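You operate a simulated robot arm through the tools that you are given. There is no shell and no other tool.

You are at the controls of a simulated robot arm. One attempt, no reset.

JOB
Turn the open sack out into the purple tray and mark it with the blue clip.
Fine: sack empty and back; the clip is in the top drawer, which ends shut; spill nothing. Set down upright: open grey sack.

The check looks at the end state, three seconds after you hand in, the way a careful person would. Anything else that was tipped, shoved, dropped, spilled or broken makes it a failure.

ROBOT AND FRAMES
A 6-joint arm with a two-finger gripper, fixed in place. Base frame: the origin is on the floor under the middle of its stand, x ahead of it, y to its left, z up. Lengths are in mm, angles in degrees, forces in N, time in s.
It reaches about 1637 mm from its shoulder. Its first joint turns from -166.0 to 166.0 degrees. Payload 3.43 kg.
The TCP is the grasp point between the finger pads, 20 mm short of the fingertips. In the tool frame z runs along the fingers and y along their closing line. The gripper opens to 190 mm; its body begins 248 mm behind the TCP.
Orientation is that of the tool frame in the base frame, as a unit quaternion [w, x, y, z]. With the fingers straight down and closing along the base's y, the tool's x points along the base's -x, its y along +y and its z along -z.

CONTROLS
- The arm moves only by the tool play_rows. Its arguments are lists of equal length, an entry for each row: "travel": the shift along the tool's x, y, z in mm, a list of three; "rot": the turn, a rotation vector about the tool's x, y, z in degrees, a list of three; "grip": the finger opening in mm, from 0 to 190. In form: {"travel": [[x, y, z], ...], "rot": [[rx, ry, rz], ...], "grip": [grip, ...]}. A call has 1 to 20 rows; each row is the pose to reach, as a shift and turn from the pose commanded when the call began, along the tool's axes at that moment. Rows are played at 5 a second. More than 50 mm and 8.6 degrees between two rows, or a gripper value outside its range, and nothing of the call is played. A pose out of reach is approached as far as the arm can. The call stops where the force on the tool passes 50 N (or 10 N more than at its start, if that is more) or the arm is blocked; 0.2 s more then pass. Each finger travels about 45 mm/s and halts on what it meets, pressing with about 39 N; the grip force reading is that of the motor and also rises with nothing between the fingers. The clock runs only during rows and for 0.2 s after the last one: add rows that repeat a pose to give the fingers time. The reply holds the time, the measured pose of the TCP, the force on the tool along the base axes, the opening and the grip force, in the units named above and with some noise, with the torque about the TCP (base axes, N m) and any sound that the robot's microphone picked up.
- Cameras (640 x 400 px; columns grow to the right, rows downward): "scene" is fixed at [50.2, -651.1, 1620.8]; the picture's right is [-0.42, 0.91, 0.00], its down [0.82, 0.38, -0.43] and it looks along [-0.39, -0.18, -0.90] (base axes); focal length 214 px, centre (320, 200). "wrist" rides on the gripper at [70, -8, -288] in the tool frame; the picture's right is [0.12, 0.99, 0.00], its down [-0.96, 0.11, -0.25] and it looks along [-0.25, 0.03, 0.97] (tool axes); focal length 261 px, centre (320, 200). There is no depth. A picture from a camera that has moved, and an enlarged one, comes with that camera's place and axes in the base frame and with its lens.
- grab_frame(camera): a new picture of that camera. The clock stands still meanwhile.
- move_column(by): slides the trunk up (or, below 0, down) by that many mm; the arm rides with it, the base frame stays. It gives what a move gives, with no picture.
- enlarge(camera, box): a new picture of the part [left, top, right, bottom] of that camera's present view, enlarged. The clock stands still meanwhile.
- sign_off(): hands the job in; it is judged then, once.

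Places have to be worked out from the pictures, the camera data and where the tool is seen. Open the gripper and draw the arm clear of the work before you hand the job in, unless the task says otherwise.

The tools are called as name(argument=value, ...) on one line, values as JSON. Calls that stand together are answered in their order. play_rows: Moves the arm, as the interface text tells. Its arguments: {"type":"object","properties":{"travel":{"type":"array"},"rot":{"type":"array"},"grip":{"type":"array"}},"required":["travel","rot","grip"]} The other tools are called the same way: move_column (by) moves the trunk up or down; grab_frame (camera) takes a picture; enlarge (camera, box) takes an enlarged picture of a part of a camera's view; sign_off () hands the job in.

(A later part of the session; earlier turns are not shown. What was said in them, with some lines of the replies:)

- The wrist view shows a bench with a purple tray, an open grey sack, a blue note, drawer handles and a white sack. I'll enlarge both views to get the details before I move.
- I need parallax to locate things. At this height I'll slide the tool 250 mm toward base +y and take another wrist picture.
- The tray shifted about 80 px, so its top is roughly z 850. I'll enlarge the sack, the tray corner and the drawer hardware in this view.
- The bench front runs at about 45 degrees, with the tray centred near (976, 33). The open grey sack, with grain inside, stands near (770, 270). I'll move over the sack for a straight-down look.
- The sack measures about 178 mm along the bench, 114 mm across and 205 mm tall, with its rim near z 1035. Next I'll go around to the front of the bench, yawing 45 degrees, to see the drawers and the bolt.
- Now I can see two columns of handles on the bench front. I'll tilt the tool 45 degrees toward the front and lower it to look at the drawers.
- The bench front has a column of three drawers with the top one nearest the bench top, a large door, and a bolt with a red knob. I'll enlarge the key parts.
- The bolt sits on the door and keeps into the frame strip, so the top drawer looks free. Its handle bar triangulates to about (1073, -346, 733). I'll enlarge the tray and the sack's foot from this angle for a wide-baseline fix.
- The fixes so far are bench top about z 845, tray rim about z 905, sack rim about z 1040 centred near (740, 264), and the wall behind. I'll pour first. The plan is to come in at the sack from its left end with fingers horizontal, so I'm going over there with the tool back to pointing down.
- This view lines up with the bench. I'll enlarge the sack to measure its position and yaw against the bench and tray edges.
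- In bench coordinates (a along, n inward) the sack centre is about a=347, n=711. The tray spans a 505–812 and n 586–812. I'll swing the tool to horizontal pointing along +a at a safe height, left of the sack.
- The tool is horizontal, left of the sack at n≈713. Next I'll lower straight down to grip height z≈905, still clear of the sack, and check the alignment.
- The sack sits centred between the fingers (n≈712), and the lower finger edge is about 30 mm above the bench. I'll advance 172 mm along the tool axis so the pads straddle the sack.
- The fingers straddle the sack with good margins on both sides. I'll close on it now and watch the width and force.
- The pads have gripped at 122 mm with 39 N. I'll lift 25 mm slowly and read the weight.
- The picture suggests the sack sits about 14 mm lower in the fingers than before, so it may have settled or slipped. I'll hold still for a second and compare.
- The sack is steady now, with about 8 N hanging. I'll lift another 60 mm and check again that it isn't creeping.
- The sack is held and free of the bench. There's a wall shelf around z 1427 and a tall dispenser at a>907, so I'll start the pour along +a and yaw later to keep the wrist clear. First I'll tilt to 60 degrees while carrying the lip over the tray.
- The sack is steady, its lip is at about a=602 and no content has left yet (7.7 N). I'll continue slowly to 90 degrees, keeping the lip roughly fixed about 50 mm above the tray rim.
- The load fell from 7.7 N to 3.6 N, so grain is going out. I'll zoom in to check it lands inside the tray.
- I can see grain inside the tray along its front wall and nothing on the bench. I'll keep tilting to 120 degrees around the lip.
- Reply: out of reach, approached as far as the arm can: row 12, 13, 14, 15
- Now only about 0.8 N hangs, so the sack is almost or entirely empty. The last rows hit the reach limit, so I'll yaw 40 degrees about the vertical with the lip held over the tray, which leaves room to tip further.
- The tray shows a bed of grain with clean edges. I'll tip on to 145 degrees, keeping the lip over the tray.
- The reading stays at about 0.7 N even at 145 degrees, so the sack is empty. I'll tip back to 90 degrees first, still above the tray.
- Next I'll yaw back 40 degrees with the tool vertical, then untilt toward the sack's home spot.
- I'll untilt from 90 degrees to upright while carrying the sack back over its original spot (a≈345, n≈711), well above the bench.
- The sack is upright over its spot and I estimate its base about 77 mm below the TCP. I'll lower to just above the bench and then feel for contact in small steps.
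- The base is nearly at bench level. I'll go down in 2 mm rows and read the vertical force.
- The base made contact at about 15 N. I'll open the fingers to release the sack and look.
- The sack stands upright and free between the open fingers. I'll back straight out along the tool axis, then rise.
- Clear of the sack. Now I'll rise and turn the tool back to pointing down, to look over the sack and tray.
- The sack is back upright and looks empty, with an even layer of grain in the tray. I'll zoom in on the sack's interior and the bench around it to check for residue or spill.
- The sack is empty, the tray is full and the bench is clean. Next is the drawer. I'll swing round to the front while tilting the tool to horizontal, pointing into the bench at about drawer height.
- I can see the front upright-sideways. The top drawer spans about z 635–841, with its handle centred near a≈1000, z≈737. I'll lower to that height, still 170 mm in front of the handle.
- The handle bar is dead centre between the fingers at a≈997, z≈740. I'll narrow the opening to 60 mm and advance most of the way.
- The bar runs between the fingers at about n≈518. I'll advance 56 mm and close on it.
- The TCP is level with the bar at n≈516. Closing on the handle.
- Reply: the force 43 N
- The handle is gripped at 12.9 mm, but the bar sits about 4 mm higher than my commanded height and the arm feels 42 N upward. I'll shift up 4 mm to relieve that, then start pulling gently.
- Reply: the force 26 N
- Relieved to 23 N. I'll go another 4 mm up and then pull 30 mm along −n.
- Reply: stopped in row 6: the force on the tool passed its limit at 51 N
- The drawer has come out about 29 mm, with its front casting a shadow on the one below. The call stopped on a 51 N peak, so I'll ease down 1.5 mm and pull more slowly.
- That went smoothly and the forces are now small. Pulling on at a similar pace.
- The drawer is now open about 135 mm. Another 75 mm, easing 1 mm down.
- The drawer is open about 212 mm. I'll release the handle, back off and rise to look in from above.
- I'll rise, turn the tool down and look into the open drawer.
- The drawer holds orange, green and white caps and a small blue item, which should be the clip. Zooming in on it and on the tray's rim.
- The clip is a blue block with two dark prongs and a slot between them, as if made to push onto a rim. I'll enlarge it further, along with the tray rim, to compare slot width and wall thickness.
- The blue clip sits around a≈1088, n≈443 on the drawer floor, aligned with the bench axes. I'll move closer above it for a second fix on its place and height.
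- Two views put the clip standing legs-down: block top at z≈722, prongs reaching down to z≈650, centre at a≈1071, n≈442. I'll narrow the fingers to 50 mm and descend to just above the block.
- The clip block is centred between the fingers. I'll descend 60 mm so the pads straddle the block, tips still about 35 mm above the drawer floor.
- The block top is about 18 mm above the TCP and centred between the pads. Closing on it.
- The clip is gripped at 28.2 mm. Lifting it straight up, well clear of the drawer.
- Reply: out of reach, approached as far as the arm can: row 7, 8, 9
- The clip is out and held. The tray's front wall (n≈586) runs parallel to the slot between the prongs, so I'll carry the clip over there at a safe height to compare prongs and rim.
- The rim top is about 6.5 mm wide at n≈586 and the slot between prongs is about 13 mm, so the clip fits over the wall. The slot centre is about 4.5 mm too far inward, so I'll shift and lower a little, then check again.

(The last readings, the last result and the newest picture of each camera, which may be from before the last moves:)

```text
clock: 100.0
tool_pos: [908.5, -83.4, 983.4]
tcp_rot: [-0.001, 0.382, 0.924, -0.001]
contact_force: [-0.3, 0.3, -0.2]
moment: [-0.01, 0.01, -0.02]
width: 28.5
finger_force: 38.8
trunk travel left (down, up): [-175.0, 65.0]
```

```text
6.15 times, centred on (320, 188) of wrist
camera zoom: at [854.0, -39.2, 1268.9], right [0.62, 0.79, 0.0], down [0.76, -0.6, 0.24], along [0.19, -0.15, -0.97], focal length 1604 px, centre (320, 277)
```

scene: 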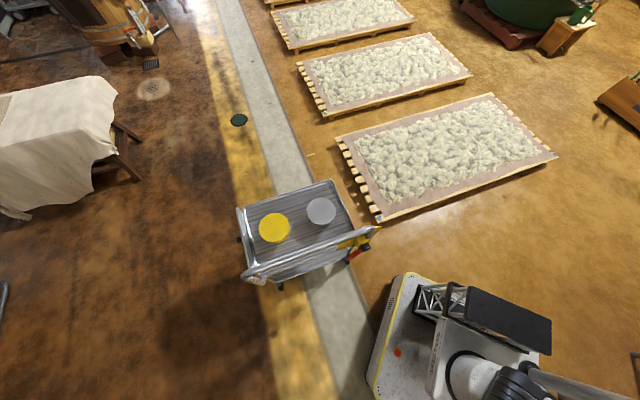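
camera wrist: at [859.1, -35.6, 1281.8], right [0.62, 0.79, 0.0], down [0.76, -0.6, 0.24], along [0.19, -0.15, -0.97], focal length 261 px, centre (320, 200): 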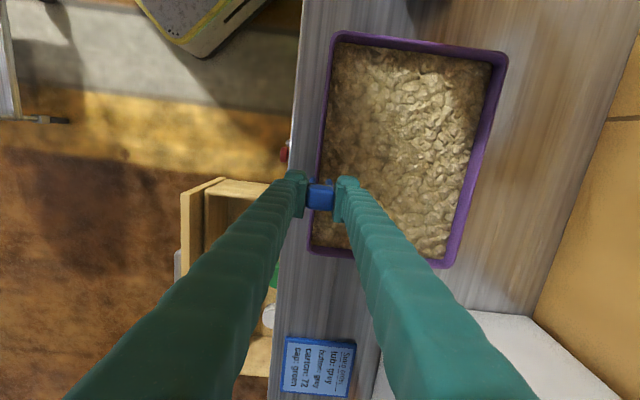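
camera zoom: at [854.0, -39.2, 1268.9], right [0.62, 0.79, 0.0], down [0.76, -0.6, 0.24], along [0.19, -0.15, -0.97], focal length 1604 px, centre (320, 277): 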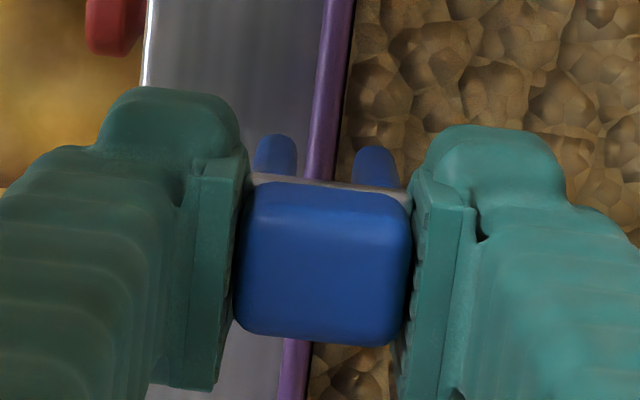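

Rim and slot are now aligned to within about 1 mm. I'll lower 20 mm with a 0.8 mm trim and watch the forces.

play_rows(travel=[[0, -0.8, 4], [0, -0.8, 8], [0, -0.8, 12], [0, -0.8, 16], [0, -0.8, 20], [0, -0.8, 20]], rot=[[0, 0, 0], [0, 0, 0], [0, 0, 0], [0, 0, 0], [0, 0, 0], [0, 0, 0]], grip=[10, 10, 10, 10, 10, 10])

enlarge(camera="wrist", box=[295, 155, 345, 220])

```text
clock: 101.3
tool_pos: [909.4, -82.0, 961.9]
tcp_rot: [-0.001, 0.382, 0.924, 0.0]
contact_force: [-0.1, 0.0, -0.1]
moment: [0.04, -0.05, 0.0]
width: 28.2
finger_force: 39.2
trunk travel left (down, up): [-175.0, 65.0]
```

```text
6.15 times, centred on (320, 188) of wrist
camera zoom: at [854.3, -39.3, 1248.2], right [0.62, 0.79, 0.0], down [0.76, -0.6, 0.24], along [0.19, -0.15, -0.97], focal length 1604 px, centre (320, 277)
```

zoom: 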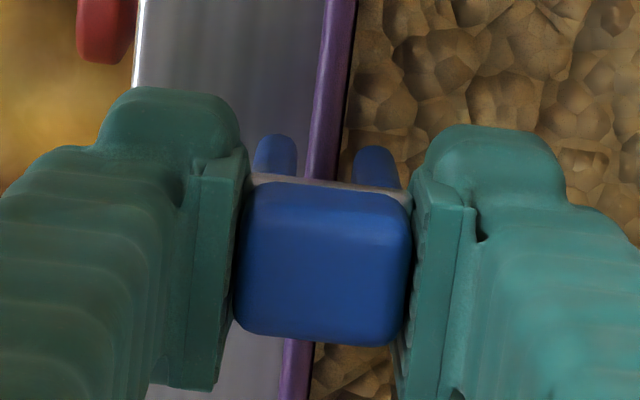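

No contact, and the rim stays centred in the slot. Lowering another 20 mm.

play_rows(travel=[[0, 0, 4], [0, 0, 8], [0, 0, 12], [0, 0, 16], [0, 0, 20], [0, 0, 20]], rot=[[0, 0, 0], [0, 0, 0], [0, 0, 0], [0, 0, 0], [0, 0, 0], [0, 0, 0]], grip=[10, 10, 10, 10, 10, 10])

enlarge(camera="wrist", box=[295, 155, 345, 220])

```text
clock: 102.8
tool_pos: [907.6, -83.5, 942.3]
tcp_rot: [-0.002, 0.383, 0.924, 0.0]
contact_force: [-0.9, 0.2, -0.8]
moment: [0.03, 0.0, 0.01]
width: 28.6
finger_force: 38.7
trunk travel left (down, up): [-175.0, 65.0]
```

```text
6.15 times, centred on (320, 188) of wrist
camera zoom: at [853.7, -38.9, 1228.5], right [0.62, 0.79, 0.0], down [0.76, -0.6, 0.24], along [0.19, -0.15, -0.97], focal length 1604 px, centre (320, 277)
```

zoom: 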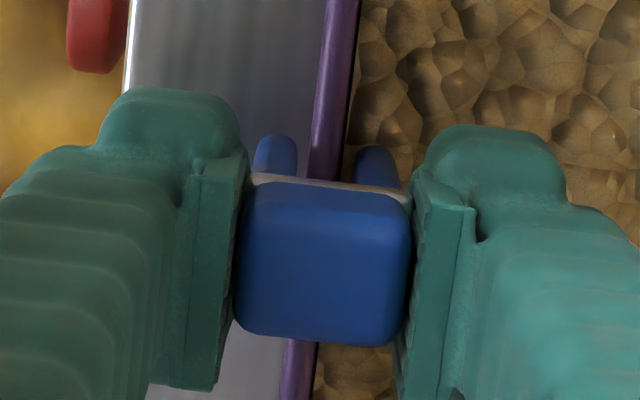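

Still no contact. Lowering further in smaller steps with a 0.5 mm trim.

play_rows(travel=[[0, 0.5, 3], [0, 0.5, 6], [0, 0.5, 9], [0, 0.5, 12], [0, 0.5, 12]], rot=[[0, 0, 0], [0, 0, 0], [0, 0, 0], [0, 0, 0], [0, 0, 0]], grip=[10, 10, 10, 10, 10])

enlarge(camera="wrist", box=[295, 155, 345, 220])

```text
clock: 104.0
tool_pos: [909.0, -82.9, 930.5]
tcp_rot: [-0.001, 0.382, 0.924, 0.0]
contact_force: [0.2, 0.5, -0.7]
moment: [-0.02, 0.0, 0.01]
width: 28.4
finger_force: 39.0
trunk travel left (down, up): [-175.0, 65.0]
```

```text
6.15 times, centred on (320, 188) of wrist
camera zoom: at [854.6, -39.1, 1216.0], right [0.62, 0.79, 0.0], down [0.76, -0.6, 0.24], along [0.19, -0.15, -0.97], focal length 1604 px, centre (320, 277)
```

zoom: 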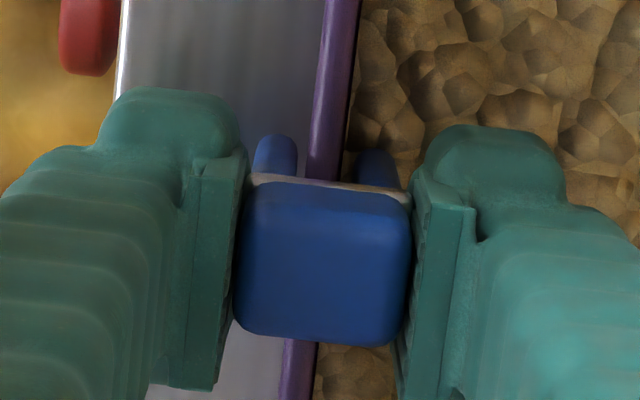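

No contact yet at z≈930. I'll keep lowering in 2 mm rows to feel for the seat.

play_rows(travel=[[0, 0, 2], [0, 0, 4], [0, 0, 6], [0, 0, 8], [0, 0, 8]], rot=[[0, 0, 0], [0, 0, 0], [0, 0, 0], [0, 0, 0], [0, 0, 0]], grip=[10, 10, 10, 10, 10])

enlarge(camera="wrist", box=[295, 155, 345, 220])

```text
clock: 105.2
tool_pos: [909.2, -83.4, 924.0]
tcp_rot: [-0.002, 0.383, 0.924, 0.0]
contact_force: [0.7, 0.6, 9.5]
moment: [0.12, -0.1, 0.04]
width: 28.4
finger_force: 38.6
trunk travel left (down, up): [-175.0, 65.0]
```

```text
6.15 times, centred on (320, 188) of wrist
camera zoom: at [853.2, -38.8, 1209.7], right [0.62, 0.79, 0.0], down [0.76, -0.6, 0.25], along [0.19, -0.15, -0.97], focal length 1604 px, centre (320, 277)
```

zoom: 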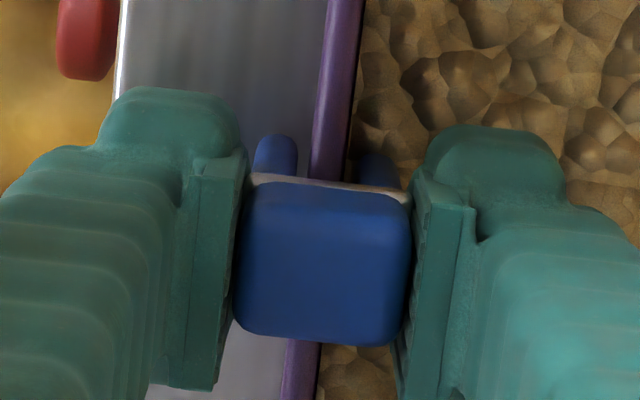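

9.5 N of contact, and the torque puts it on the inner side, so the inner prong is likely touching the grain bed. I'll press 3 mm more to see whether it sinks or is firm.

play_rows(travel=[[0, 0, 1], [0, 0, 2], [0, 0, 3], [0, 0, 3]], rot=[[0, 0, 0], [0, 0, 0], [0, 0, 0], [0, 0, 0]], grip=[10, 10, 10, 10])

enlarge(camera="wrist", box=[295, 155, 345, 220])

```text
clock: 106.2
tool_pos: [907.7, -84.3, 921.0]
tcp_rot: [0.0, 0.383, 0.924, 0.0]
contact_force: [-0.1, -4.2, 28.9]
moment: [0.12, -0.16, -0.01]
width: 28.4
finger_force: 38.6
trunk travel left (down, up): [-175.0, 65.0]
```

```text
6.15 times, centred on (320, 188) of wrist
camera zoom: at [851.9, -39.6, 1206.7], right [0.62, 0.79, 0.0], down [0.76, -0.6, 0.25], along [0.19, -0.15, -0.97], focal length 1604 px, centre (320, 277)
```

zoom: 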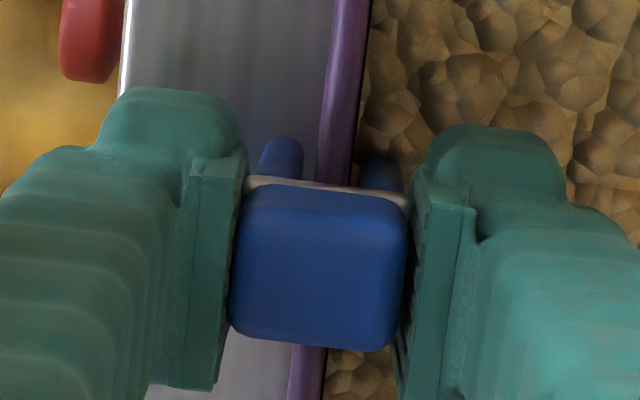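

It's firm (29 N), so the clip is bottomed on the tray with the wall between its prongs. I'll ease up 2.5 mm to relieve the load, then open slowly and look.

play_rows(travel=[[0, 0, -1.5], [0, 0, -2.5], [0, 0, -2.5]], rot=[[0, 0, 0], [0, 0, 0], [0, 0, 0]], grip=[10, 10, 10])

enlarge(camera="wrist", box=[295, 155, 345, 220])

```text
clock: 107.0
tool_pos: [907.6, -83.1, 921.9]
tcp_rot: [-0.002, 0.382, 0.924, -0.001]
contact_force: [-0.7, -1.5, 1.2]
moment: [0.02, 0.04, -0.01]
width: 28.6
finger_force: 39.1
trunk travel left (down, up): [-175.0, 65.0]
```

```text
6.15 times, centred on (320, 188) of wrist
camera zoom: at [853.6, -39.0, 1207.3], right [0.62, 0.79, 0.0], down [0.76, -0.6, 0.24], along [0.19, -0.15, -0.97], focal length 1604 px, centre (320, 277)
```

zoom: 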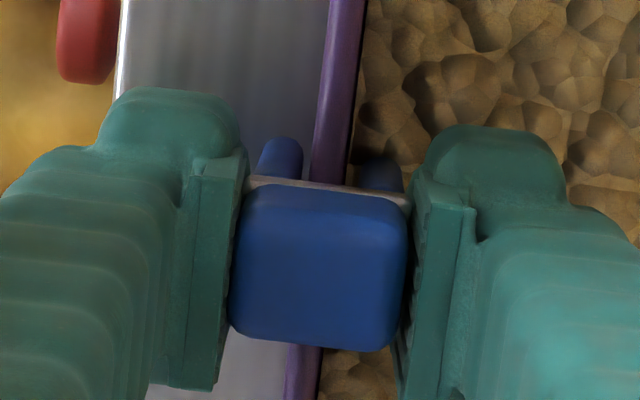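

Load relieved and the wall sits between the prongs. Opening a little first to see whether the clip stays put.

play_rows(travel=[[0, 0, 0], [0, 0, 0], [0, 0, 0], [0, 0, 0], [0, 0, 0]], rot=[[0, 0, 0], [0, 0, 0], [0, 0, 0], [0, 0, 0], [0, 0, 0]], grip=[30, 32, 35, 38, 40])

enlarge(camera="wrist", box=[290, 145, 350, 225])

```text
clock: 108.2
tool_pos: [907.7, -83.5, 923.8]
tcp_rot: [-0.001, 0.381, 0.924, 0.0]
contact_force: [-0.3, 0.6, -1.0]
moment: [-0.03, -0.01, -0.01]
width: 40.2
finger_force: 0.0
trunk travel left (down, up): [-175.0, 65.0]
```

```text
5.00 times, centred on (320, 185) of wrist
camera zoom: at [853.4, -39.5, 1208.5], right [0.62, 0.79, 0.0], down [0.76, -0.6, 0.24], along [0.19, -0.15, -0.97], focal length 1303 px, centre (320, 275)
```

zoom: 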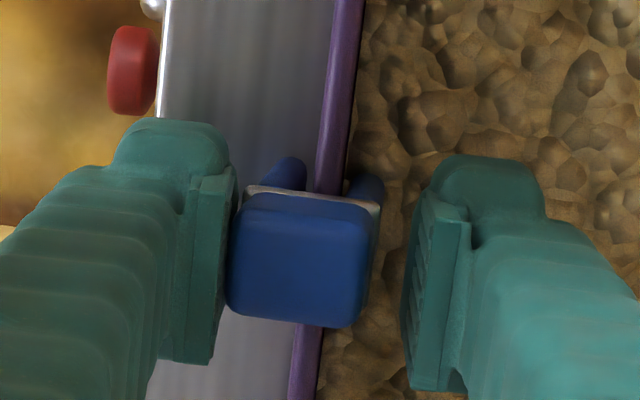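

The clip leaned outward a little until the prongs caught the wall, as expected. I'll open further and see whether it holds on the rim by itself.

play_rows(travel=[[0, 0, 0], [0, 0, 0], [0, 0, 0], [0, 0, 0], [0, 0, 0], [0, 0, 0]], rot=[[0, 0, 0], [0, 0, 0], [0, 0, 0], [0, 0, 0], [0, 0, 0], [0, 0, 0]], grip=[44, 48, 52, 56, 60, 60])

enlarge(camera="wrist", box=[280, 145, 360, 225])

```text
clock: 109.5
tool_pos: [908.4, -84.3, 923.3]
tcp_rot: [0.0, 0.381, 0.924, -0.001]
contact_force: [-0.9, 0.6, -0.6]
moment: [-0.02, -0.01, 0.06]
width: 60.0
finger_force: 0.0
trunk travel left (down, up): [-175.0, 65.0]
```

```text
5.00 times, centred on (320, 185) of wrist
camera zoom: at [853.5, -39.4, 1208.5], right [0.62, 0.79, 0.0], down [0.76, -0.6, 0.24], along [0.19, -0.15, -0.97], focal length 1303 px, centre (320, 275)
```

zoom: 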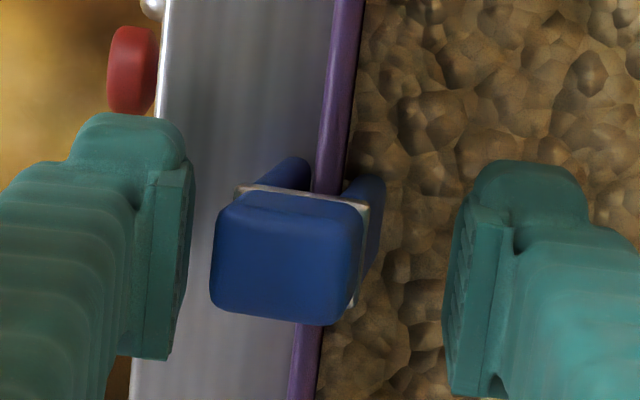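

The clip now hangs on the rim by itself, free of the fingers but leaning outward. I'll rise straight up and look at it properly before deciding whether to reseat it.

play_rows(travel=[[0, 0, -8], [0, 0, -20], [0, 0, -40], [0, 0, -65], [0, 0, -90], [0, 0, -90]], rot=[[0, 0, 0], [0, 0, 0], [0, 0, 0], [0, 0, 0], [0, 0, 0], [0, 0, 0]], grip=[64, 68, 72, 80, 90, 90])

enlarge(camera="wrist", box=[280, 145, 360, 225])

grab_frame(camera="wrist")

```text
clock: 111.0
tool_pos: [909.3, -84.3, 1012.5]
tcp_rot: [-0.001, 0.382, 0.924, 0.0]
contact_force: [0.1, 0.3, 0.5]
moment: [-0.04, -0.02, 0.03]
width: 90.0
finger_force: 0.1
trunk travel left (down, up): [-175.0, 65.0]
```

```text
5.00 times, centred on (320, 185) of wrist
camera zoom: at [854.1, -39.5, 1297.7], right [0.62, 0.79, 0.0], down [0.76, -0.6, 0.24], along [0.19, -0.15, -0.97], focal length 1303 px, centre (320, 275)
```

zoom: 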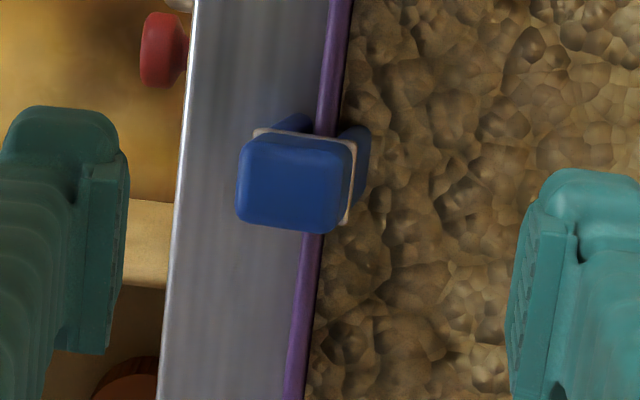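

```text
taken
camera wrist: at [854.1, -39.5, 1297.7], right [0.62, 0.79, 0.0], down [0.76, -0.6, 0.24], along [0.19, -0.15, -0.97], focal length 261 px, centre (320, 200)
```

wrist: 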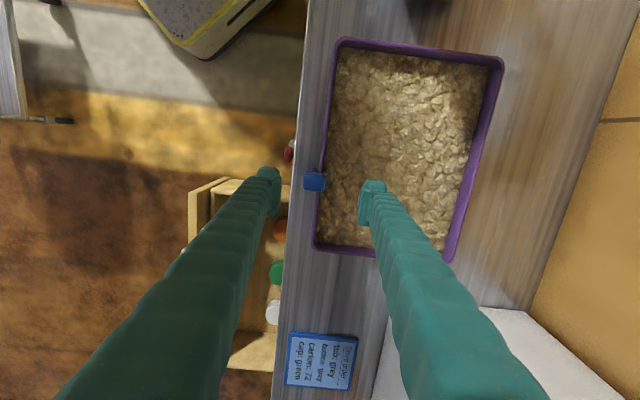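

The clip straddles the tray's front wall, one prong outside and one inside, and holds there with a slight lean. Now I'll close the drawer, moving out in front of the bench and turning the tool horizontal again.

play_rows(travel=[[-14, -40, -3], [-28, -81, -6], [-43, -121, -9], [-57, -162, -12], [-71, -202, -15], [-86, -243, -18], [-100, -283, -20], [-116, -293, -14], [-132.5, -303, -8], [-149, -313, -2], [-165, -323, 4], [-181, -333, 10], [-197.5, -343, 16], [-214, -353, 22], [-230, -363, 28], [-246, -373, 34], [-262.5, -383, 40], [-279, -393, 46], [-295, -403, 52], [-295, -403, 52]], rot=[[0, 0, 0], [0, 0, 0], [0, 0, 0], [0, 0, 0], [0, 0, 0], [0, 0, 0], [0, 0, 0], [-7.5, 0, 0], [-15, 0, 0], [-22.5, 0, 0], [-30, 0, 0], [-37.5, 0, 0], [-45, 0, 0], [-52.5, 0, 0], [-60, 0, 0], [-67.5, 0, 0], [-75, 0, 0], [-82.5, 0, 0], [-90, 0, 0], [-90, 0, 0]], grip=[90, 90, 90, 90, 90, 90, 90, 85, 80, 75, 70, 65, 60, 60, 60, 60, 60, 60, 60, 60])

grab_frame(camera="wrist")

enlarge(camera="wrist", box=[300, 0, 460, 130])

```text
clock: 115.2
tool_pos: [834.5, -578.2, 962.5]
tcp_rot: [0.268, 0.271, 0.653, 0.654]
contact_force: [-0.6, -0.4, 0.1]
moment: [0.07, -0.1, 0.01]
width: 59.7
finger_force: 0.0
trunk travel left (down, up): [-175.0, 65.0]
```

```text
taken
camera wrist: at [581.8, -731.4, 952.3], right [-0.08, 0.08, 0.99], down [0.51, -0.85, 0.11], along [0.86, 0.51, 0.03], focal length 261 px, centre (320, 200)
```

wrist: 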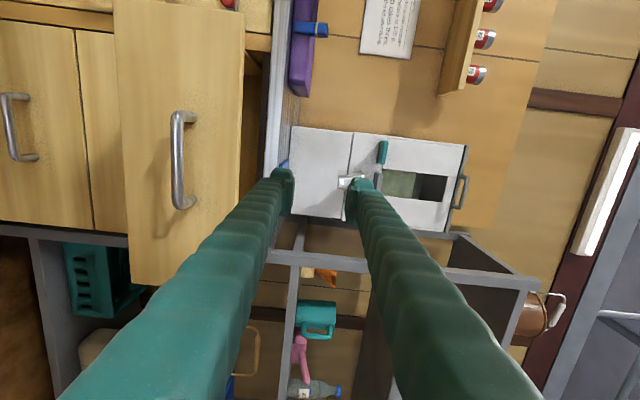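

```text
3.08 times, centred on (380, 65) of wrist
camera zoom: at [581.8, -731.4, 952.3], right [-0.08, 0.08, 0.99], down [0.51, -0.85, 0.11], along [0.86, 0.51, 0.03], focal length 802 px, centre (135, 615)
```

zoom: 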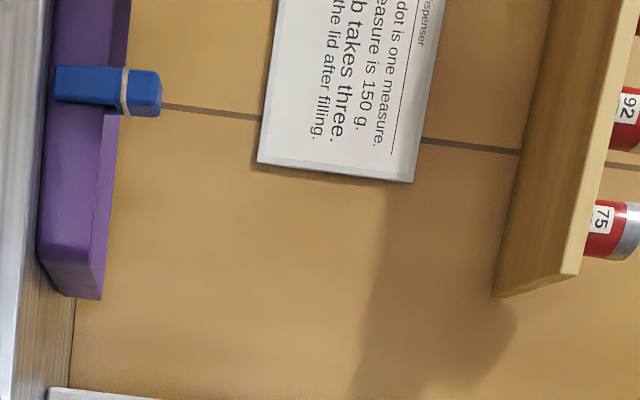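

Seen from the front, the clip sits nicely on the tray's rim with a prong down the outside of the wall. Now I'll lower to handle height in front of the open drawer.

play_rows(travel=[[0, -40, 0], [0, -80, 0], [0, -120, 0], [0, -160, 0], [0, -200, 0], [0, -221, 0], [0, -221, 0]], rot=[[0, 0, 0], [0, 0, 0], [0, 0, 0], [0, 0, 0], [0, 0, 0], [0, 0, 0], [0, 0, 0]], grip=[60, 60, 60, 60, 60, 60, 60])

grab_frame(camera="wrist")

```text
clock: 116.8
tool_pos: [835.9, -579.4, 736.7]
tcp_rot: [0.269, 0.271, 0.654, 0.653]
contact_force: [-0.4, 0.7, -0.1]
moment: [-0.03, 0.02, 0.0]
width: 59.9
finger_force: 0.0
trunk travel left (down, up): [-175.0, 65.0]
```

```text
taken
camera wrist: at [582.7, -733.0, 727.4], right [-0.08, 0.08, 0.99], down [0.51, -0.85, 0.11], along [0.86, 0.51, 0.03], focal length 261 px, centre (320, 200)
```

wrist: 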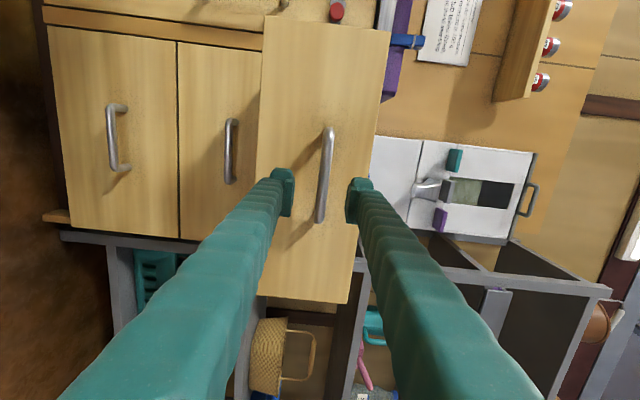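

The handle lies between the fingers, slightly above centre. I'll go up 5 mm, advance 123 mm onto the bar and close.

play_rows(travel=[[0, 2.5, 25], [0, 5, 50], [0, 5, 75], [0, 5, 100], [0, 5, 115], [0, 5, 123], [0, 5, 123], [0, 5, 123], [0, 5, 123], [0, 5, 123], [0, 5, 123], [0, 5, 123]], rot=[[0, 0, 0], [0, 0, 0], [0, 0, 0], [0, 0, 0], [0, 0, 0], [0, 0, 0], [0, 0, 0], [0, 0, 0], [0, 0, 0], [0, 0, 0], [0, 0, 0], [0, 0, 0]], grip=[60, 60, 60, 60, 60, 60, 60, 45, 30, 15, 0, 0])

enlarge(camera="wrist", box=[240, 100, 420, 260])

```text
clock: 119.3
tool_pos: [919.3, -491.4, 741.8]
tcp_rot: [0.267, 0.272, 0.654, 0.653]
contact_force: [-2.9, 2.6, -22.9]
moment: [-0.3, -0.6, -0.32]
width: 13.0
finger_force: 43.6
trunk travel left (down, up): [-175.0, 65.0]
```

```text
2.50 times, centred on (330, 180) of wrist
camera zoom: at [667.0, -644.3, 733.3], right [-0.08, 0.08, 0.99], down [0.51, -0.85, 0.11], along [0.86, 0.51, 0.03], focal length 652 px, centre (295, 250)
```

zoom: 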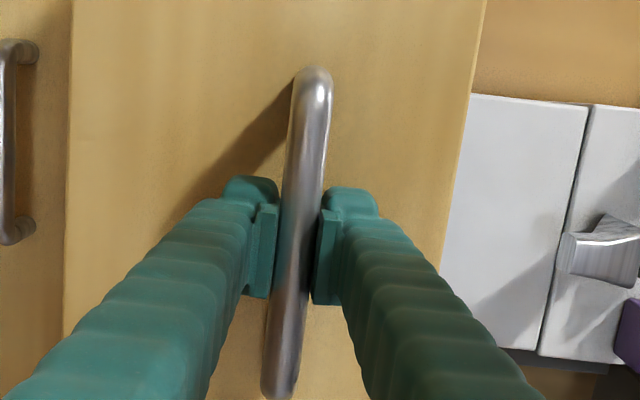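

The handle is gripped. I'll ease 1.5 mm down and push the drawer in at a slow pace.

play_rows(travel=[[0, -1.5, 0], [0, -1.5, 4], [0, -1.5, 8], [0, -1.5, 12], [0, -1.5, 16], [0, -1.5, 20], [0, -1.5, 24], [0, -1.5, 28], [0, -1.5, 32], [0, -1.5, 36], [0, -1.5, 40], [0, -1.5, 44], [0, -1.5, 48], [0, -1.5, 52], [0, -1.5, 56], [0, -1.5, 60], [0, -1.5, 64], [0, -1.5, 68], [0, -1.5, 72], [0, -1.5, 76]], rot=[[0, 0, 0], [0, 0, 0], [0, 0, 0], [0, 0, 0], [0, 0, 0], [0, 0, 0], [0, 0, 0], [0, 0, 0], [0, 0, 0], [0, 0, 0], [0, 0, 0], [0, 0, 0], [0, 0, 0], [0, 0, 0], [0, 0, 0], [0, 0, 0], [0, 0, 0], [0, 0, 0], [0, 0, 0], [0, 0, 0]], grip=[0, 0, 0, 0, 0, 0, 0, 0, 0, 0, 0, 0, 0, 0, 0, 0, 0, 0, 0, 0])

```text
clock: 123.5
tool_pos: [973.5, -437.0, 742.4]
tcp_rot: [0.27, 0.271, 0.654, 0.653]
contact_force: [20.8, -20.2, 12.8]
moment: [-0.28, -0.14, 0.5]
width: 13.0
finger_force: 44.2
trunk travel left (down, up): [-175.0, 65.0]
```

There's a sideways load of about 29 N building along the bar. I'll correct 3 mm toward +a and 0.5 mm up, then continue pushing.

play_rows(travel=[[-1.5, 0.5, 0], [-3, 0.5, 2], [-3, 0.5, 6], [-3, 0.5, 10], [-3, 0.5, 14], [-3, 0.5, 18], [-3, 0.5, 22], [-3, 0.5, 26], [-3, 0.5, 30], [-3, 0.5, 34], [-3, 0.5, 38], [-3, 0.5, 42], [-3, 0.5, 46], [-3, 0.5, 50], [-3, 0.5, 54], [-3, 0.5, 58], [-3, 0.5, 62], [-3, 0.5, 66], [-3, 0.5, 70], [-3, 0.5, 74]], rot=[[0, 0, 0], [0, 0, 0], [0, 0, 0], [0, 0, 0], [0, 0, 0], [0, 0, 0], [0, 0, 0], [0, 0, 0], [0, 0, 0], [0, 0, 0], [0, 0, 0], [0, 0, 0], [0, 0, 0], [0, 0, 0], [0, 0, 0], [0, 0, 0], [0, 0, 0], [0, 0, 0], [0, 0, 0], [0, 0, 0]], grip=[0, 0, 0, 0, 0, 0, 0, 0, 0, 0, 0, 0, 0, 0, 0, 0, 0, 0, 0, 0])

```text
clock: 127.8
tool_pos: [1028.2, -385.3, 742.3]
tcp_rot: [0.27, 0.271, 0.654, 0.652]
contact_force: [-13.3, 11.4, -8.1]
moment: [-0.22, -0.31, -0.57]
width: 12.9
finger_force: 45.0
trunk travel left (down, up): [-175.0, 65.0]
```

Now at n≈455 with the load small and reversed. I'll trim back 1.5 mm and push the remaining 58 mm or so, more slowly at the end.

play_rows(travel=[[1, -0.5, 2], [1.5, -0.5, 6], [1.5, -0.5, 10], [1.5, -0.5, 14], [1.5, -0.5, 18], [1.5, -0.5, 22], [1.5, -0.5, 26], [1.5, -0.5, 30], [1.5, -0.5, 34], [1.5, -0.5, 38], [1.5, -0.5, 42], [1.5, -0.5, 46], [1.5, -0.5, 49], [1.5, -0.5, 52], [1.5, -0.5, 54], [1.5, -0.5, 56], [1.5, -0.5, 58], [1.5, -0.5, 58]], rot=[[0, 0, 0], [0, 0, 0], [0, 0, 0], [0, 0, 0], [0, 0, 0], [0, 0, 0], [0, 0, 0], [0, 0, 0], [0, 0, 0], [0, 0, 0], [0, 0, 0], [0, 0, 0], [0, 0, 0], [0, 0, 0], [0, 0, 0], [0, 0, 0], [0, 0, 0], [0, 0, 0]], grip=[0, 0, 0, 0, 0, 0, 0, 0, 0, 0, 0, 0, 0, 0, 0, 0, 0, 0])

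grab_frame(camera="wrist")

```text
clock: 131.6
tool_pos: [1067.8, -344.3, 741.7]
tcp_rot: [0.27, 0.271, 0.654, 0.653]
contact_force: [15.1, -12.3, 11.7]
moment: [-0.32, -0.2, 0.13]
width: 13.0
finger_force: 45.4
trunk travel left (down, up): [-175.0, 65.0]
```

```text
taken
camera wrist: at [814.6, -497.7, 732.5], right [-0.08, 0.08, 0.99], down [0.51, -0.85, 0.11], along [0.86, 0.51, 0.03], focal length 261 px, centre (320, 200)
```

wrist: 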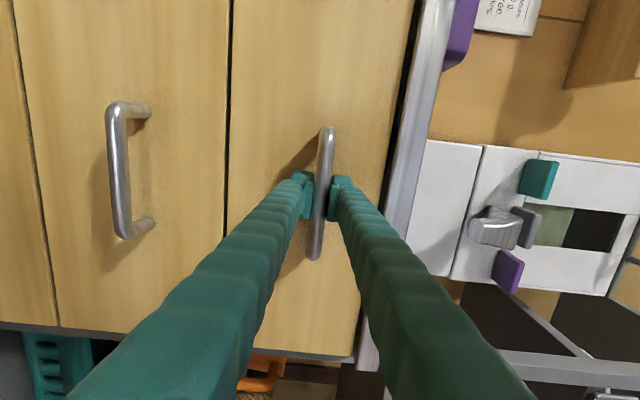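

The TCP is at n≈511.6. When shut and gripped it read about 515, so I'll push the last few millimetres until it stops.

play_rows(travel=[[-1, 0.3, 1], [-1.5, 0.5, 2], [-1.5, 0.5, 3], [-1.5, 0.5, 4], [-1.5, 0.5, 5], [-1.5, 0.5, 6], [-1.5, 0.5, 7], [-1.5, 0.5, 8], [-1.5, 0.5, 8]], rot=[[0, 0, 0], [0, 0, 0], [0, 0, 0], [0, 0, 0], [0, 0, 0], [0, 0, 0], [0, 0, 0], [0, 0, 0], [0, 0, 0]], grip=[0, 0, 0, 0, 0, 0, 0, 0, 0])

enlarge(camera="wrist", box=[200, 60, 440, 360])

```text
clock: 133.6
tool_pos: [1074.1, -340.2, 742.6]
tcp_rot: [0.27, 0.273, 0.653, 0.653]
contact_force: [-24.4, -26.5, -8.5]
moment: [-0.26, -0.41, -0.28]
width: 12.3
finger_force: 45.1
trunk travel left (down, up): [-175.0, 65.0]
```

```text
1.33 times, centred on (320, 210) of wrist
camera zoom: at [820.7, -493.5, 732.7], right [-0.08, 0.08, 0.99], down [0.5, -0.86, 0.11], along [0.86, 0.51, 0.03], focal length 348 px, centre (320, 187)
```

zoom: 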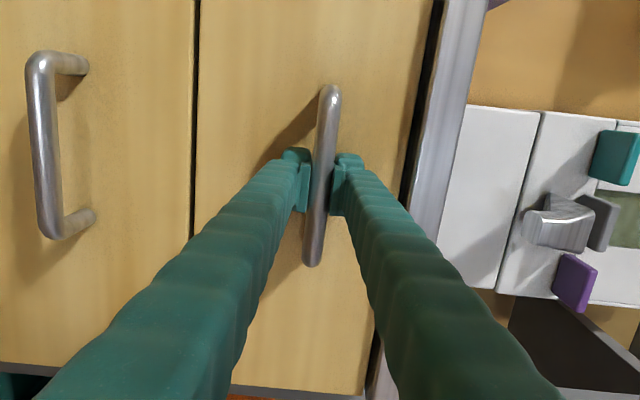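

There's 36 N of resistance along n at n≈519, so the drawer is fully shut. I'll open the fingers and back straight off.

play_rows(travel=[[0, 0, -2], [0, 0, -2], [0, 0, -2], [0, 0, -2], [0, 0, -2], [0, 0, -20], [0, 0, -50], [0, 0, -90], [0, 0, -130], [0, 0, -130]], rot=[[0, 0, 0], [0, 0, 0], [0, 0, 0], [0, 0, 0], [0, 0, 0], [0, 0, 0], [0, 0, 0], [0, 0, 0], [0, 0, 0], [0, 0, 0]], grip=[20, 35, 50, 60, 60, 60, 60, 60, 60, 60])

grab_frame(camera="wrist")

enlarge(camera="wrist", box=[200, 0, 420, 160])

```text
clock: 135.8
tool_pos: [983.8, -429.6, 741.7]
tcp_rot: [0.269, 0.27, 0.654, 0.654]
contact_force: [0.4, 0.6, -0.5]
moment: [-0.05, 0.01, -0.02]
width: 59.7
finger_force: 0.1
trunk travel left (down, up): [-175.0, 65.0]
```

```text
taken
camera wrist: at [730.2, -582.8, 732.4], right [-0.08, 0.08, 0.99], down [0.51, -0.85, 0.11], along [0.86, 0.51, 0.03], focal length 261 px, centre (320, 200)
```

wrist: 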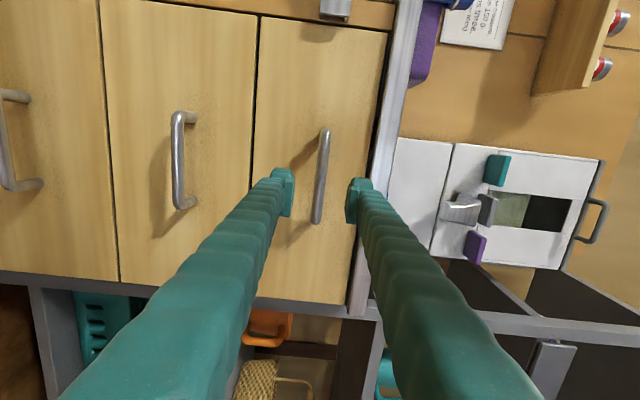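

```text
2.50 times, centred on (310, 80) of wrist
camera zoom: at [730.2, -582.8, 732.4], right [-0.08, 0.08, 0.99], down [0.51, -0.85, 0.11], along [0.86, 0.51, 0.03], focal length 652 px, centre (345, 500)
```

zoom: 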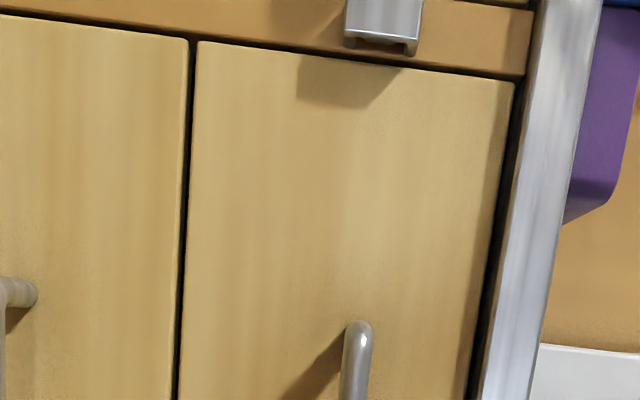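

The drawer is flush with its neighbours. Backing off and rising clear of the bench for a final inspection.

play_rows(travel=[[0, 0, -45], [0, 0, -90], [0, 0, -135], [5, 45, -140], [10, 90, -140], [20, 135, -140], [40, 175, -140], [70, 210, -140], [100, 245, -140], [130, 280, -140], [160, 315, -140], [190, 340, -140], [190, 340, -140]], rot=[[0, 0, 0], [0, 0, 0], [0, 0, 0], [0, 0, 0], [0, 0, 0], [0, 0, 0], [0, 0, 0], [0, 0, 0], [0, 0, 0], [0, 0, 0], [0, 0, 0], [0, 0, 0], [0, 0, 0]], grip=[80, 100, 120, 140, 160, 180, 190, 190, 190, 190, 190, 190, 190])

grab_frame(camera="wrist")

```text
clock: 138.6
tool_pos: [750.3, -395.6, 1082.2]
tcp_rot: [0.27, 0.27, 0.654, 0.653]
contact_force: [0.5, -0.9, 0.1]
moment: [-0.02, 0.08, 0.04]
width: 189.8
finger_force: 0.0
trunk travel left (down, up): [-175.0, 65.0]
```

```text
taken
camera wrist: at [497.6, -549.5, 1072.0], right [-0.08, 0.08, 0.99], down [0.51, -0.85, 0.11], along [0.86, 0.51, 0.03], focal length 261 px, centre (320, 200)
```

wrist: 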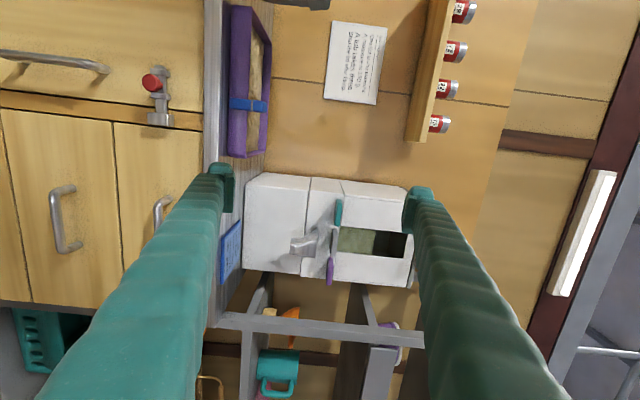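

The clip is on the rim and the drawer is shut. I'll return toward the starting pose with the tool down for a full overhead check.

play_rows(travel=[[21, 15.4, 10.2], [42, 30.8, 20.5], [63, 46, 30.7], [84, 61.5, 41], [105, 77, 51], [126, 92, 61.4], [147.5, 107.7, 71.6], [168.6, 123, 82], [189.7, 138.5, 92], [210.8, 154, 102], [231.8, 169, 112.5], [253, 184.6, 122.8], [274, 200, 133], [274, 200, 133]], rot=[[6.92, 0, 0], [13.85, 0, 0], [20.8, 0, 0], [27.7, 0, 0], [34.6, 0, 0], [41.5, 0, 0], [48.5, 0, 0], [55.4, 0, 0], [62.3, 0, 0], [69.2, 0, 0], [76.2, 0, 0], [83.1, 0, 0], [90, 0, 0], [90, 0, 0]], grip=[190, 190, 190, 190, 190, 190, 190, 190, 190, 190, 190, 190, 190, 190])

grab_frame(camera="wrist")

enlarge(camera="wrist", box=[360, 100, 560, 300])

```text
clock: 141.6
tool_pos: [650.9, -110.5, 1285.5]
tcp_rot: [-0.002, 0.384, 0.923, -0.002]
contact_force: [-0.1, 0.2, 0.0]
moment: [0.02, 0.05, 0.03]
width: 189.9
finger_force: 0.1
trunk travel left (down, up): [-175.0, 65.0]
```

```text
taken
camera wrist: at [595.8, -66.0, 1571.2], right [0.62, 0.79, 0.0], down [0.76, -0.6, 0.25], along [0.19, -0.15, -0.97], focal length 261 px, centre (320, 200)
```

wrist: 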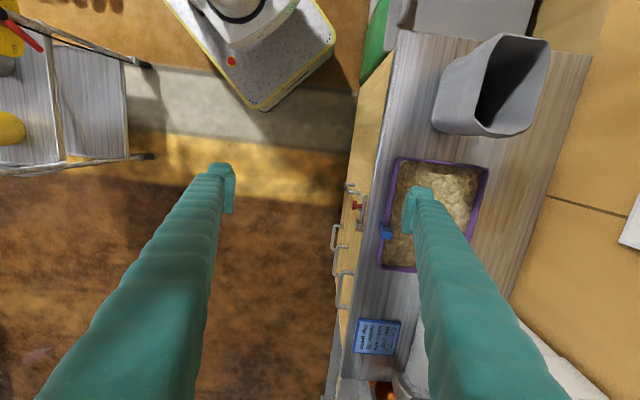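

```text
2.00 times, centred on (460, 200) of wrist
camera zoom: at [595.8, -66.0, 1571.2], right [0.62, 0.79, 0.0], down [0.76, -0.6, 0.25], along [0.19, -0.15, -0.97], focal length 521 px, centre (40, 200)
```

zoom: 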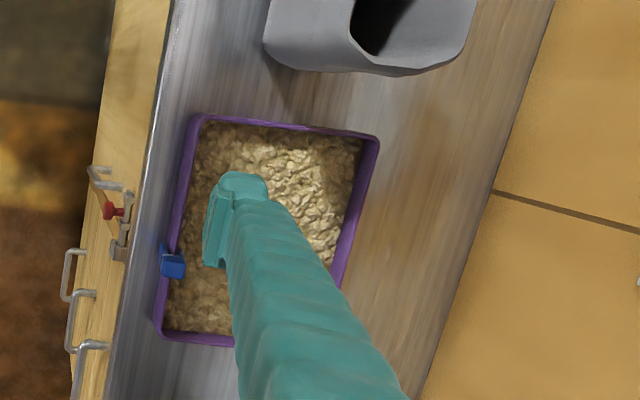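

Everything looks in place. I'll take one last close look at the clip and the drawer fronts.

enlarge(camera="wrist", box=[370, 205, 420, 255])

enlarge(camera="wrist", box=[320, 170, 420, 360])

```text
8.00 times, centred on (395, 230) of wrist
camera zoom: at [595.8, -66.0, 1571.2], right [0.62, 0.79, 0.0], down [0.76, -0.6, 0.25], along [0.19, -0.15, -0.97], focal length 2085 px, centre (-280, -40)
```

zoom: 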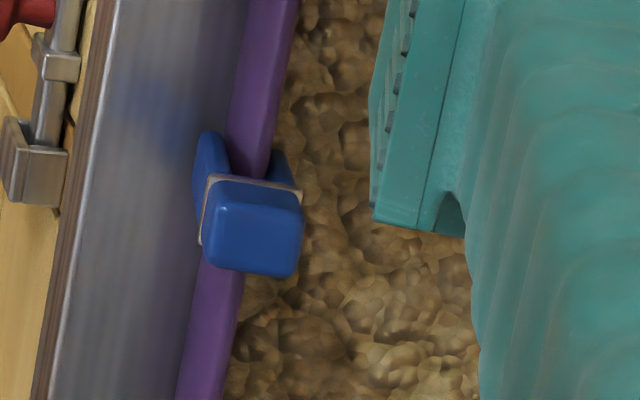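

```text
2.11 times, centred on (370, 265) of wrist
camera zoom: at [595.8, -66.0, 1571.2], right [0.62, 0.79, 0.0], down [0.76, -0.6, 0.25], along [0.19, -0.15, -0.97], focal length 549 px, centre (215, 63)
```

zoom: 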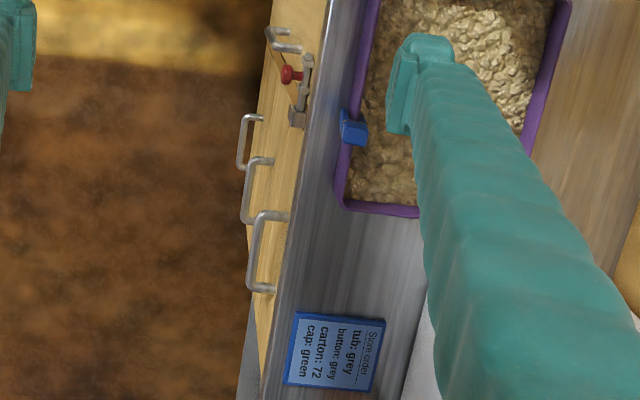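

The clip straddles the tray's rim and the grain is all in the tray. The empty sack is upright at its spot, the top drawer is shut and nothing is spilled. The gripper is open and clear, so I'm handing in.

sign_off()

```text
The job is handed in.
```

I emptied the sack into the purple tray, clipped the blue clip onto the tray and handed the job in. No result has come back yet.

- **Sack:** it was tipped to 145° over the tray and read empty by weight. An overhead look inside showed no grain. It is standing upright again, about 7 mm from where it started.
- **Tray:** it holds an even layer of grain, and I saw no grain on the bench in any picture.
- **Clip:** it came from the top drawer and sits on the tray's front wall, one prong inside and one outside. It leans outward by about 10–15°, because the inner prong touches the grain before the clip is fully down. It stayed in place through the final check.
- **Drawer:** the top drawer is pushed fully shut and flush with its neighbours. The caps inside were not touched.
- **Arm:** the gripper is open and back near its starting position, clear of the bench.

I took "mark it" to mean the tray, not the sack.
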